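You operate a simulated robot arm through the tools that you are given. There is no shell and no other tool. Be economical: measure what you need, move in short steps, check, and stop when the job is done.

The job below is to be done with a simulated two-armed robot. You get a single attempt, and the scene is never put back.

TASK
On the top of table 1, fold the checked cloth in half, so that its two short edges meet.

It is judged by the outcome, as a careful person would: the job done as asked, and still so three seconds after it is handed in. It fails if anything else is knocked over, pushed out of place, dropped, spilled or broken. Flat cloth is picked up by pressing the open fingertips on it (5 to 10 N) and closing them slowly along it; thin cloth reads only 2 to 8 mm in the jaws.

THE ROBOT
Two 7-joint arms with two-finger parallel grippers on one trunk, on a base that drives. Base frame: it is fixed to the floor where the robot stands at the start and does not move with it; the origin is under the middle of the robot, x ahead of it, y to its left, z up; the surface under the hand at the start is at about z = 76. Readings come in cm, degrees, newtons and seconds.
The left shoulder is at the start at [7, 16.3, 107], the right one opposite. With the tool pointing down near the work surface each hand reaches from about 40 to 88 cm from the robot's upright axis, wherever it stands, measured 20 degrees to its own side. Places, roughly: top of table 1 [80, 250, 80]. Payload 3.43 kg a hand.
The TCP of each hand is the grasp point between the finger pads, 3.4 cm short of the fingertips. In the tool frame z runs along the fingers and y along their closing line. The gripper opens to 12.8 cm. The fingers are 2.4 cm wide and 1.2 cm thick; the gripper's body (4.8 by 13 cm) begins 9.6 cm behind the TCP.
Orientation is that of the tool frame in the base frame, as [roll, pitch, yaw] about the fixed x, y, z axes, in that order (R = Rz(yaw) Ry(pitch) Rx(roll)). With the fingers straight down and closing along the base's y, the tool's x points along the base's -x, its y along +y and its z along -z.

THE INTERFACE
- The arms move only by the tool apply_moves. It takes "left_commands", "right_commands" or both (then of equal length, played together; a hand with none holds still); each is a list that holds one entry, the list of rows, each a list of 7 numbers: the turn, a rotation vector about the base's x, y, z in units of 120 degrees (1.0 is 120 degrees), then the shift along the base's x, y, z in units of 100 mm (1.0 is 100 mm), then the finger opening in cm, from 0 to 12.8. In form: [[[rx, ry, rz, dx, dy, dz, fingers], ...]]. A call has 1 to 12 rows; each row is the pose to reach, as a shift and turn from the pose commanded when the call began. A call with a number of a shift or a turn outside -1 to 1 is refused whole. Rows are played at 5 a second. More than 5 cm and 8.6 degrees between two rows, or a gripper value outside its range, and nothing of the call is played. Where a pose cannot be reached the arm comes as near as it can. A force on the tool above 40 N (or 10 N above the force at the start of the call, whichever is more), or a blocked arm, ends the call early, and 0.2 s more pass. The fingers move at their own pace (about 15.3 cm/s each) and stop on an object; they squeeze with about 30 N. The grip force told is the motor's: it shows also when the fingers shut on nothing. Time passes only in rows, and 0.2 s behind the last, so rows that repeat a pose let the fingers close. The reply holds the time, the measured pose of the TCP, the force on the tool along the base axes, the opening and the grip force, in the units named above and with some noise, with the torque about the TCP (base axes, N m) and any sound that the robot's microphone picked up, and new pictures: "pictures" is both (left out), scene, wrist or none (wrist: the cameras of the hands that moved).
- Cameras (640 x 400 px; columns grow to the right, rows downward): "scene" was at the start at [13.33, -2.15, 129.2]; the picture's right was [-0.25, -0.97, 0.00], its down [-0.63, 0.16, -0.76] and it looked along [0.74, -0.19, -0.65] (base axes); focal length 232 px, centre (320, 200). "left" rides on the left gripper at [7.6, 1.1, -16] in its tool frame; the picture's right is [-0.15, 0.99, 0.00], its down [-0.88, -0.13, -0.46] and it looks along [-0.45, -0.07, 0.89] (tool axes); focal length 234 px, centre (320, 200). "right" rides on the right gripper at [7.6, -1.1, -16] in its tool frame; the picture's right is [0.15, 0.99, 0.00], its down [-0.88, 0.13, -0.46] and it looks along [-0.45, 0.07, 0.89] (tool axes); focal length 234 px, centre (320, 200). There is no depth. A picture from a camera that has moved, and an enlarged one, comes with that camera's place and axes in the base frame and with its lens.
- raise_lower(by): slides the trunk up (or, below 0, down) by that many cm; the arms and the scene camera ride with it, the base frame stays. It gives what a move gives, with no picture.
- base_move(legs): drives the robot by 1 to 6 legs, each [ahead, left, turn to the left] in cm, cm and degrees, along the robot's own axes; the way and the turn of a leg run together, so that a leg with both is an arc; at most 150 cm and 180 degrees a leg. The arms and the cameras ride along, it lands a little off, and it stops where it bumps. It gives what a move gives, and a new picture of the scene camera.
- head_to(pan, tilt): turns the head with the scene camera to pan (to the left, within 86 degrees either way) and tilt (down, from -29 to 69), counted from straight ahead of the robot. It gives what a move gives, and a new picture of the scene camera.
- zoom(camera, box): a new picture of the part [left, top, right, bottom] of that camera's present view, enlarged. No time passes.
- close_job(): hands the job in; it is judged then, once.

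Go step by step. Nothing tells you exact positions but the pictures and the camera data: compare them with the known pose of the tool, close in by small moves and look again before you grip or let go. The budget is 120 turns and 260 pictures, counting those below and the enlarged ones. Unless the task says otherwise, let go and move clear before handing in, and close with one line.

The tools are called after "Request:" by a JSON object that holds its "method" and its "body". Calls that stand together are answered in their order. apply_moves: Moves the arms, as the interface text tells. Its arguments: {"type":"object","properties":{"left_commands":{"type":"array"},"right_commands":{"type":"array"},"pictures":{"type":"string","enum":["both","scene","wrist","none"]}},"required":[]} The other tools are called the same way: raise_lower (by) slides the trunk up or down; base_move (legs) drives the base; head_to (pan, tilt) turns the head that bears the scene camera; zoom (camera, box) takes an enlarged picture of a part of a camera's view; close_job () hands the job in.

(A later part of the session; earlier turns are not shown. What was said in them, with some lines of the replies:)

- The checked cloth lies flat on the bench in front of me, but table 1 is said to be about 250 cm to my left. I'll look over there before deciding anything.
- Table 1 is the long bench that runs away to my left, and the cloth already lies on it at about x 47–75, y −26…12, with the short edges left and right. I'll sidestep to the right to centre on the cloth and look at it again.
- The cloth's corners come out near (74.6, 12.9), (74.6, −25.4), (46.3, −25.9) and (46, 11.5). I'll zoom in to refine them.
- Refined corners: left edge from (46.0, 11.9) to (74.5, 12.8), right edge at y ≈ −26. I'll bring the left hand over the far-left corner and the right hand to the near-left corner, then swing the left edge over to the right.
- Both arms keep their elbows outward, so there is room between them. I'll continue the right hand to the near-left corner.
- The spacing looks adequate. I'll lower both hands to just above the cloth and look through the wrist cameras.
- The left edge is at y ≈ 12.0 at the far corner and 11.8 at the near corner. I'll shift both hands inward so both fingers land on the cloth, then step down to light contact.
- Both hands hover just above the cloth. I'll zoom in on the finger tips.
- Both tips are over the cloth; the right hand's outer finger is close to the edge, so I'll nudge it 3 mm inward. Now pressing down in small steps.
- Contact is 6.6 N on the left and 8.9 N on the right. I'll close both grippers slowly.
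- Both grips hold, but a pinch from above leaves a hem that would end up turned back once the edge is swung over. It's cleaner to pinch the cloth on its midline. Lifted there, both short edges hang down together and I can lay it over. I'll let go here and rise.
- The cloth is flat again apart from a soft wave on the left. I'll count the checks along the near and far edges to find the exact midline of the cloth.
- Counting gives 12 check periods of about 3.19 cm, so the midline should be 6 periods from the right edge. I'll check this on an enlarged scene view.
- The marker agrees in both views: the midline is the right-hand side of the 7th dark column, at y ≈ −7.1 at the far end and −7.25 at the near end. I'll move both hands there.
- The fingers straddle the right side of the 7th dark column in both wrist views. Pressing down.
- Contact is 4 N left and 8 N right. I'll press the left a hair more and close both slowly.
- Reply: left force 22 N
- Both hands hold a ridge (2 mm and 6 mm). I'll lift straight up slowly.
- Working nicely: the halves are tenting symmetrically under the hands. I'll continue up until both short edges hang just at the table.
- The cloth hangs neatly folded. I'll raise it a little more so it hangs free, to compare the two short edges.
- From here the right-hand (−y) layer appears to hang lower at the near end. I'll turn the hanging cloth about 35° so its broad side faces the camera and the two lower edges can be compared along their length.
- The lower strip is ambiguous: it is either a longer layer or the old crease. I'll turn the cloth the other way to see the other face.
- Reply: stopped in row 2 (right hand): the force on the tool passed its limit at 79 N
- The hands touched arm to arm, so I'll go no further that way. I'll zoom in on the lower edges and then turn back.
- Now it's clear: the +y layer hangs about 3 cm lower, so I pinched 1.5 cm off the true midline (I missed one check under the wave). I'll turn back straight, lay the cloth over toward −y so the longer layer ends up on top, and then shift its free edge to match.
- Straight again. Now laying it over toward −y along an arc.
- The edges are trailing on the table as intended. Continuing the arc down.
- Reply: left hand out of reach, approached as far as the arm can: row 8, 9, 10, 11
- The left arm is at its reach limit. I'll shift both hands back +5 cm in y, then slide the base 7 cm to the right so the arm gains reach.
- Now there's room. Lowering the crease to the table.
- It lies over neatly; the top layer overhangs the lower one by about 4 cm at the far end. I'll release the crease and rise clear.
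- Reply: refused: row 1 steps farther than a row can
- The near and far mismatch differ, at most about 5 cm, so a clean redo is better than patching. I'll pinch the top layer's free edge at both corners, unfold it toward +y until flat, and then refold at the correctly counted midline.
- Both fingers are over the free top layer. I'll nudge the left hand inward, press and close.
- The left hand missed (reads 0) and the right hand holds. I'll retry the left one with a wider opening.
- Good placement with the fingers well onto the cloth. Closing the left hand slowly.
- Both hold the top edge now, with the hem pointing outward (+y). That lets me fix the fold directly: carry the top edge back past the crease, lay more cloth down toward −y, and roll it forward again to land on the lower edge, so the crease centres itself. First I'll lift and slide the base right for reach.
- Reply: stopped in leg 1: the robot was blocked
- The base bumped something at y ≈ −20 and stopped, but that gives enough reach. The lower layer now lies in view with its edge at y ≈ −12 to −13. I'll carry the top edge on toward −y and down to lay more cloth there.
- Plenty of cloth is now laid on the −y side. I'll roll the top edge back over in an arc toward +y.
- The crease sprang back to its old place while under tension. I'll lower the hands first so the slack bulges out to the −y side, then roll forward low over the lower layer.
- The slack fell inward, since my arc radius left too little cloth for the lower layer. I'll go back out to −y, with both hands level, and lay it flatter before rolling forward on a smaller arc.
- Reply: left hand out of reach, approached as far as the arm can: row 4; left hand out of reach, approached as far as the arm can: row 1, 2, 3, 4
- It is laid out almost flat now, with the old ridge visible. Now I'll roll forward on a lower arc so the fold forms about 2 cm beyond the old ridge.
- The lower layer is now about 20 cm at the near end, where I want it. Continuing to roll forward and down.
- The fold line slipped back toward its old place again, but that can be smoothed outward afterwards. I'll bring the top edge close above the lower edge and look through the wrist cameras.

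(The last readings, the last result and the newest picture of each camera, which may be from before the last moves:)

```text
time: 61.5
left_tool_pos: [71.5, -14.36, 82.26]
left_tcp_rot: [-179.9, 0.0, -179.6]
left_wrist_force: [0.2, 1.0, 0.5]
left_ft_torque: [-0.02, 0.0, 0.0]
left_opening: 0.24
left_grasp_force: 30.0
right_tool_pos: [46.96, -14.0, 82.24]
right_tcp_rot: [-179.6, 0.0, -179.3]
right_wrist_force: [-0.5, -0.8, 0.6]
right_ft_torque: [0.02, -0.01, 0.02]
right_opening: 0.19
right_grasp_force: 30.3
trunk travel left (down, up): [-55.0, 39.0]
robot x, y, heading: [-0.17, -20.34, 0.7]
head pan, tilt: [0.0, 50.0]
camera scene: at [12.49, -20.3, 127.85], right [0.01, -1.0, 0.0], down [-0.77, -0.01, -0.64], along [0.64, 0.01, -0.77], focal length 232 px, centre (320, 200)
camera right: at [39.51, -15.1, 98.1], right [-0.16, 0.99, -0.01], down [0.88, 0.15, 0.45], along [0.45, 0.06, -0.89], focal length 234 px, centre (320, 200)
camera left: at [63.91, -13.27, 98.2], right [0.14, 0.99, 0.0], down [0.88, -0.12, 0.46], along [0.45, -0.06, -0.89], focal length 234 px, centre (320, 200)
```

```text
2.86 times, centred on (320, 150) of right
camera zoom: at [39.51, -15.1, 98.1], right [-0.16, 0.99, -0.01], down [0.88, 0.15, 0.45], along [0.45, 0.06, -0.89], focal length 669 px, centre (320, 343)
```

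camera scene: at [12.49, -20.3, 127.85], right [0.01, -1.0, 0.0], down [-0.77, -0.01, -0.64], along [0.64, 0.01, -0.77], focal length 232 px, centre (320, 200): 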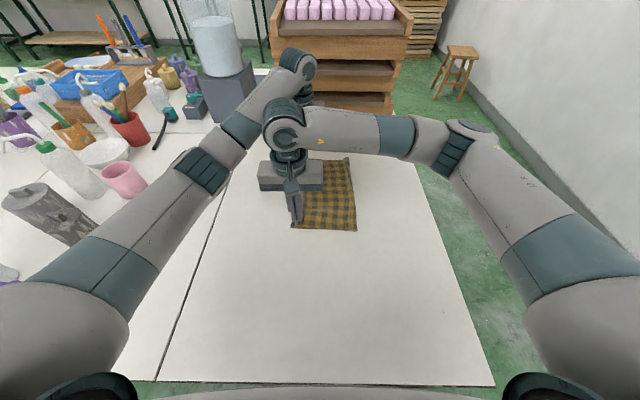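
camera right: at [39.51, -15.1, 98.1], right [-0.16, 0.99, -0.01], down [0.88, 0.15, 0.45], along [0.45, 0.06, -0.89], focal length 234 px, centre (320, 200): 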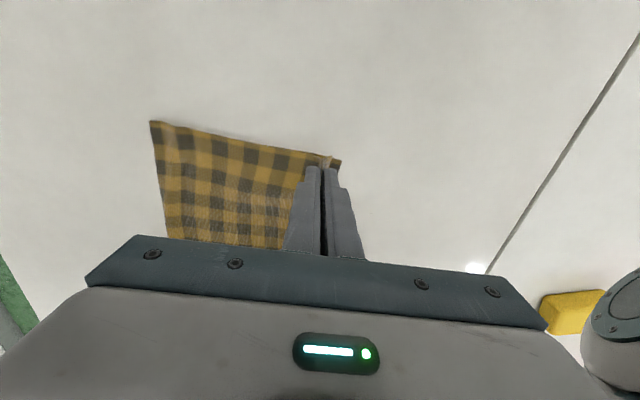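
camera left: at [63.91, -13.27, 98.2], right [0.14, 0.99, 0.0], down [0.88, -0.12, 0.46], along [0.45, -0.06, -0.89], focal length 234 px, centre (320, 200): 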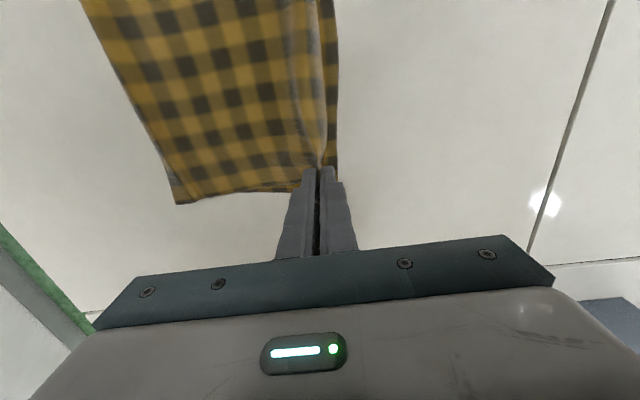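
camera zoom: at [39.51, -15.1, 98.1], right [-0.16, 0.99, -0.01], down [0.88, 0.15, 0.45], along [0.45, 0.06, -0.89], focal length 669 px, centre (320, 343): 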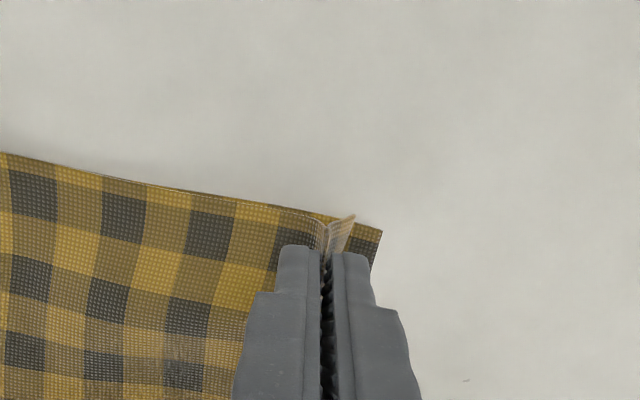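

Very clear: the lower edge is at y ≈ −12.7 (far) and −12.3 (near), and the top hem points outward. I'll lower it so the edges meet, release, and look.

Request:
{"method": "apply_moves", "body": {"left_commands": [[[0, 0, 0, 0, 0.03, -0.12, 0], [0, 0, 0, 0, 0.04, -0.24, 0], [0, 0, 0, 0, 0.04, -0.24, 0.4], [0, 0, 0, 0, 0.04, -0.24, 0.8], [0, 0, 0, 0, 0.04, -0.24, 1.2], [0, 0, 0, 0, 0.04, -0.24, 1.6], [0, 0, 0, 0, 0.04, -0.1, 1.6], [0, 0, 0, 0, 0.04, 0.3, 1.6], [0, 0, 0, 0, 0.04, 0.6, 1.6]]], "right_commands": [[[0, 0, 0, 0, 0.03, -0.12, 0], [0, 0, 0, 0, 0.05, -0.24, 0], [0, 0, 0, 0, 0.05, -0.24, 0.4], [0, 0, 0, 0, 0.05, -0.24, 0.8], [0, 0, 0, 0, 0.05, -0.24, 1.2], [0, 0, 0, 0, 0.05, -0.24, 1.6], [0, 0, 0, 0, 0.05, -0.1, 1.6], [0, 0, 0, 0, 0.05, 0.3, 1.6], [0, 0, 0, 0, 0.05, 0.6, 1.6]]], "pictures": "both"}}

Request:
{"method": "zoom", "body": {"camera": "left", "box": [100, 0, 420, 220]}}

Request:
{"method": "zoom", "body": {"camera": "right", "box": [100, 60, 420, 260]}}

```text
time: 63.5
left_tool_pos: [71.36, -13.83, 88.11]
left_tcp_rot: [180.0, 0.0, -179.6]
left_wrist_force: [0.1, -0.3, 0.6]
left_ft_torque: [-0.02, -0.01, -0.02]
left_opening: 1.58
left_grasp_force: 0.2
right_tool_pos: [46.83, -13.61, 88.26]
right_tcp_rot: [-179.5, 0.1, -179.3]
right_wrist_force: [0.4, -0.6, -0.5]
right_ft_torque: [0.01, 0.0, 0.02]
right_opening: 1.59
right_grasp_force: 0.0
trunk travel left (down, up): [-55.0, 39.0]
robot x, y, heading: [-0.17, -20.4, 0.6]
head pan, tilt: [0.0, 50.0]
camera scene: at [12.41, -20.32, 127.84], right [0.01, -1.0, 0.0], down [-0.77, -0.01, -0.64], along [0.64, 0.01, -0.77], focal length 232 px, centre (320, 200)
camera right: at [39.39, -14.7, 104.17], right [-0.16, 0.99, -0.01], down [0.88, 0.15, 0.46], along [0.45, 0.06, -0.89], focal length 234 px, centre (320, 200)
camera left: at [63.76, -12.79, 104.06], right [0.14, 0.99, 0.0], down [0.88, -0.12, 0.46], along [0.45, -0.06, -0.89], focal length 234 px, centre (320, 200)
```

scene: 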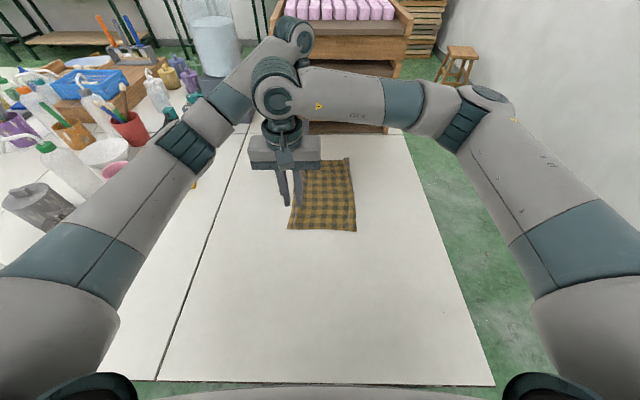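
right: 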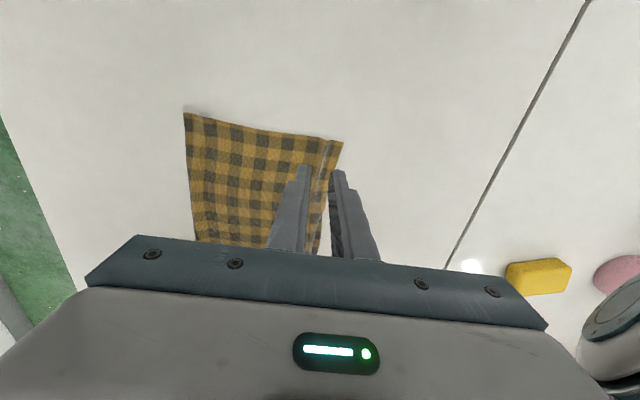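
left: 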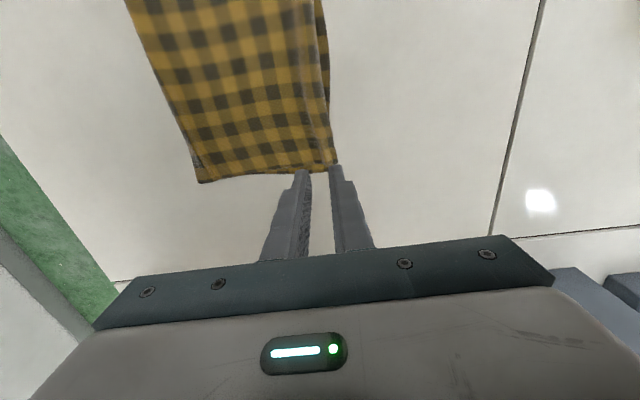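

```text
1.82 times, centred on (260, 110) of left
camera zoom: at [63.76, -12.79, 104.06], right [0.14, 0.99, 0.0], down [0.88, -0.12, 0.46], along [0.45, -0.06, -0.89], focal length 426 px, centre (429, 364)
```

zoom: 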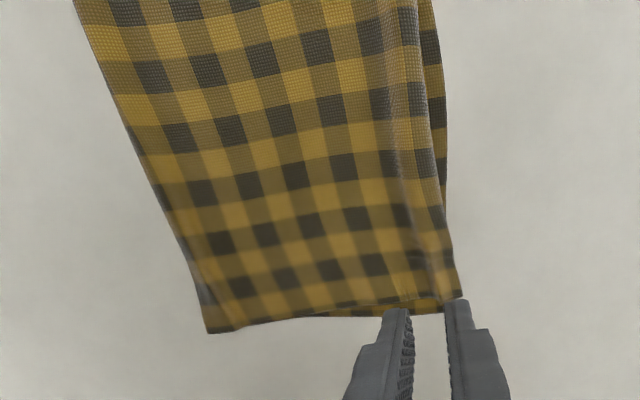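

```text
2.00 times, centred on (260, 160) of right
camera zoom: at [39.39, -14.7, 104.17], right [-0.16, 0.99, -0.01], down [0.88, 0.15, 0.46], along [0.45, 0.06, -0.89], focal length 468 px, centre (440, 280)
```

zoom: 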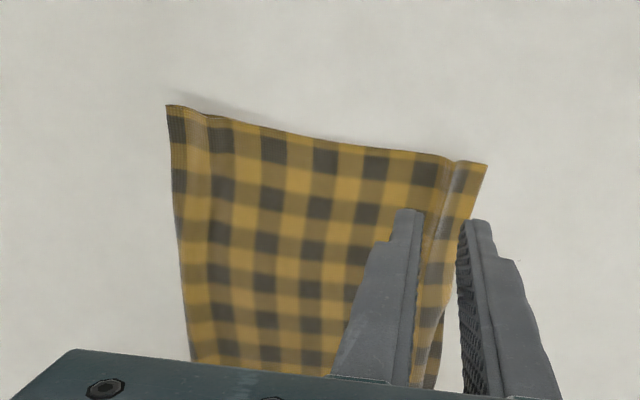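

The edges now meet to within about 1–2 cm. I'll move both hands away for a clear view.

Request:
{"method": "apply_moves", "body": {"left_commands": [[[0, 0, 0, 0, 0.2, 0.4, 1.6], [0, 0, 0, 0, 0.5, 0.7, 1.6], [0, 0, 0, 0, 0.9, 0.9, 1.6]]], "right_commands": [[[0, 0, 0, 0, 0, 0.4, 1.6], [0, 0, 0, 0, -0.4, 0.6, 1.6], [0, 0, 0, 0, -0.8, 0.7, 1.6]]], "pictures": "none"}}

Request:
{"method": "apply_moves", "body": {"right_commands": [[[0, 0, 0, 0, -0.48, 0, 1.6], [0, 0, 0, 0, -0.96, 0, 1.6]]], "pictures": "none"}}

Request:
{"method": "apply_moves", "body": {"right_commands": [[[0, 0, 0, 0, -0.48, 0, 1.6], [0, 0, 0, 0, -0.96, 0, 1.6]]], "pictures": "scene"}}

Request:
{"method": "zoom", "body": {"camera": "scene", "box": [270, 140, 380, 240]}}

```text
time: 64.3
left_tool_pos: [71.26, -4.82, 97.26]
left_tcp_rot: [-179.8, 0.1, -179.5]
left_wrist_force: [0.2, 1.6, -0.2]
left_ft_torque: [-0.01, 0.01, 0.01]
left_opening: 1.61
left_grasp_force: 0.0
right_tool_pos: [46.96, -21.31, 95.14]
right_tcp_rot: [-179.4, 0.1, -179.2]
right_wrist_force: [-0.9, 0.7, -0.4]
right_ft_torque: [-0.03, -0.03, -0.01]
right_opening: 1.61
right_grasp_force: 0.0
trunk travel left (down, up): [-55.0, 39.0]
robot x, y, heading: [-0.36, -20.67, 0.9]
head pan, tilt: [0.0, 50.0]
```

```text
time: 64.9
left_tool_pos: [71.42, -5.07, 97.22]
left_tcp_rot: [180.0, -0.1, -179.5]
left_wrist_force: [0.7, -0.4, -0.1]
left_ft_torque: [0.0, -0.02, 0.02]
left_opening: 1.6
left_grasp_force: 0.1
right_tool_pos: [46.83, -31.02, 95.23]
right_tcp_rot: [-179.6, 0.1, -179.3]
right_wrist_force: [1.0, 0.1, -0.6]
right_ft_torque: [0.01, -0.01, -0.01]
right_opening: 1.6
right_grasp_force: 0.0
trunk travel left (down, up): [-55.0, 39.0]
robot x, y, heading: [-0.56, -20.71, 0.8]
head pan, tilt: [0.0, 50.0]
```

```text
time: 65.5
left_tool_pos: [71.46, -5.05, 97.33]
left_tcp_rot: [-180.0, 0.1, -179.5]
left_wrist_force: [-0.2, -0.8, -1.0]
left_ft_torque: [-0.01, -0.02, 0.01]
left_opening: 1.59
left_grasp_force: 0.0
right_tool_pos: [46.9, -40.61, 95.3]
right_tcp_rot: [-179.5, 0.2, -179.2]
right_wrist_force: [-0.4, -0.7, 0.0]
right_ft_torque: [0.01, 0.0, -0.01]
right_opening: 1.62
right_grasp_force: 0.0
trunk travel left (down, up): [-55.0, 39.0]
robot x, y, heading: [-0.19, -20.48, 0.8]
head pan, tilt: [0.0, 50.0]
camera scene: at [12.4, -20.41, 127.86], right [0.01, -1.0, 0.0], down [-0.77, -0.01, -0.64], along [0.64, 0.01, -0.77], focal length 232 px, centre (320, 200)
```

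scene: 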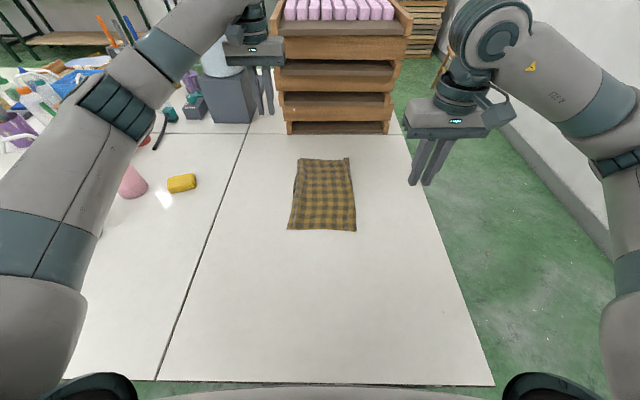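

```text
4.00 times, centred on (325, 190) of scene
camera zoom: at [12.4, -20.41, 127.86], right [0.01, -1.0, 0.0], down [-0.77, -0.01, -0.64], along [0.64, 0.01, -0.77], focal length 928 px, centre (300, 240)
```

zoom: 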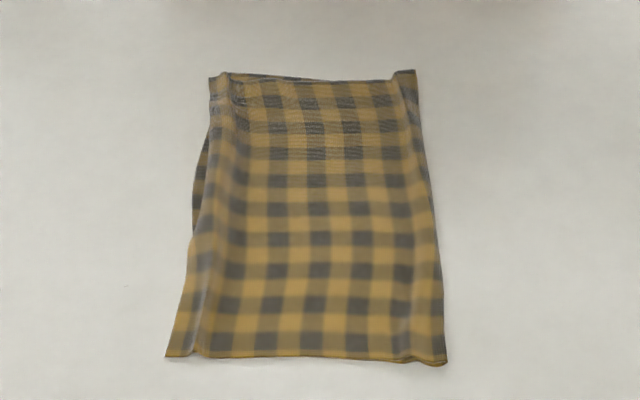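

The cloth is folded in half with the short edges meeting to about 1 cm at both corners. I'll check what the base bumped earlier before handing in.

Request:
{"method": "head_to", "body": {"pan": -60, "tilt": 55}}

Request:
{"method": "zoom", "body": {"camera": "right", "box": [300, 60, 560, 260]}}

Request:
{"method": "zoom", "body": {"camera": "left", "box": [100, 0, 420, 220]}}

```text
time: 66.8
left_tool_pos: [71.44, -5.03, 97.23]
left_tcp_rot: [-179.9, -0.1, -179.6]
left_wrist_force: [1.0, -1.4, -0.6]
left_ft_torque: [-0.03, 0.01, -0.05]
left_opening: 1.57
left_grasp_force: 0.0
right_tool_pos: [46.98, -40.56, 95.31]
right_tcp_rot: [-179.5, 0.0, -179.3]
right_wrist_force: [0.3, 0.1, 0.0]
right_ft_torque: [0.03, 0.01, 0.01]
right_opening: 1.59
right_grasp_force: 0.1
trunk travel left (down, up): [-55.0, 39.0]
robot x, y, heading: [-0.25, -20.54, 0.8]
head pan, tilt: [-60.0, 55.0]
camera scene: at [8.46, -26.62, 127.2], right [-0.86, -0.51, 0.0], down [-0.42, 0.7, -0.57], along [0.29, -0.49, -0.82], focal length 232 px, centre (320, 200)
```

scene: 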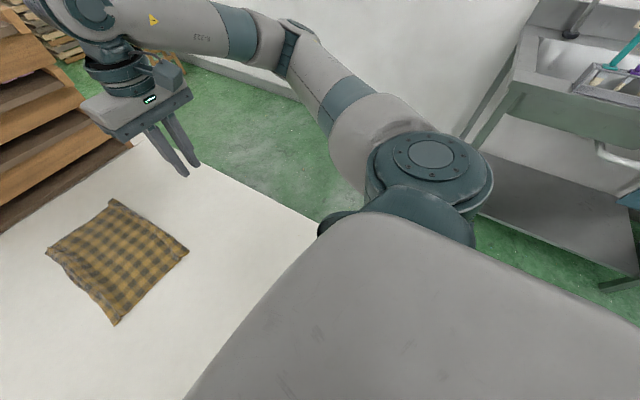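

```text
2.00 times, centred on (430, 160) of right
camera zoom: at [39.55, -41.63, 111.28], right [-0.16, 0.99, -0.01], down [0.88, 0.15, 0.46], along [0.45, 0.06, -0.89], focal length 468 px, centre (100, 280)
```

zoom: 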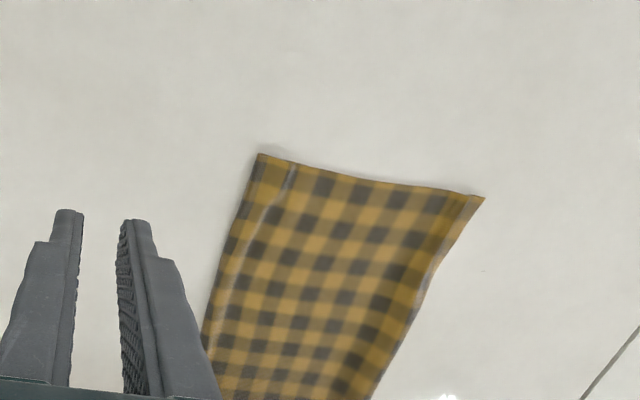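

```text
1.82 times, centred on (260, 110) of left
camera zoom: at [63.79, -3.88, 113.19], right [0.14, 0.99, 0.0], down [0.88, -0.12, 0.46], along [0.45, -0.06, -0.89], focal length 426 px, centre (429, 364)
```

zoom: 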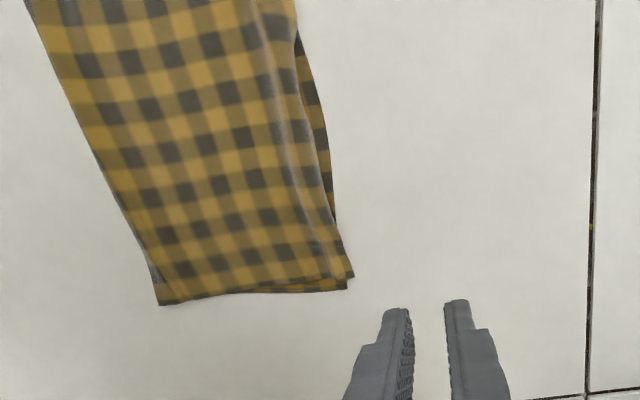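

The base bump disturbed nothing that I can see. The cloth lies folded, with the short edges meeting to about 1 cm along their length, and both hands are clear. I'm handing in.

Request:
{"method": "close_job", "body": {}}

```text
The job is handed in.
```

The checked cloth on table 1 is folded in half, and its two short edges meet to within about 1 cm. Its top layer still has a slight wave near that edge and a small bulge at the fold. The base bumped something out of view during one sideways move, and I saw nothing knocked over or out of place afterwards.
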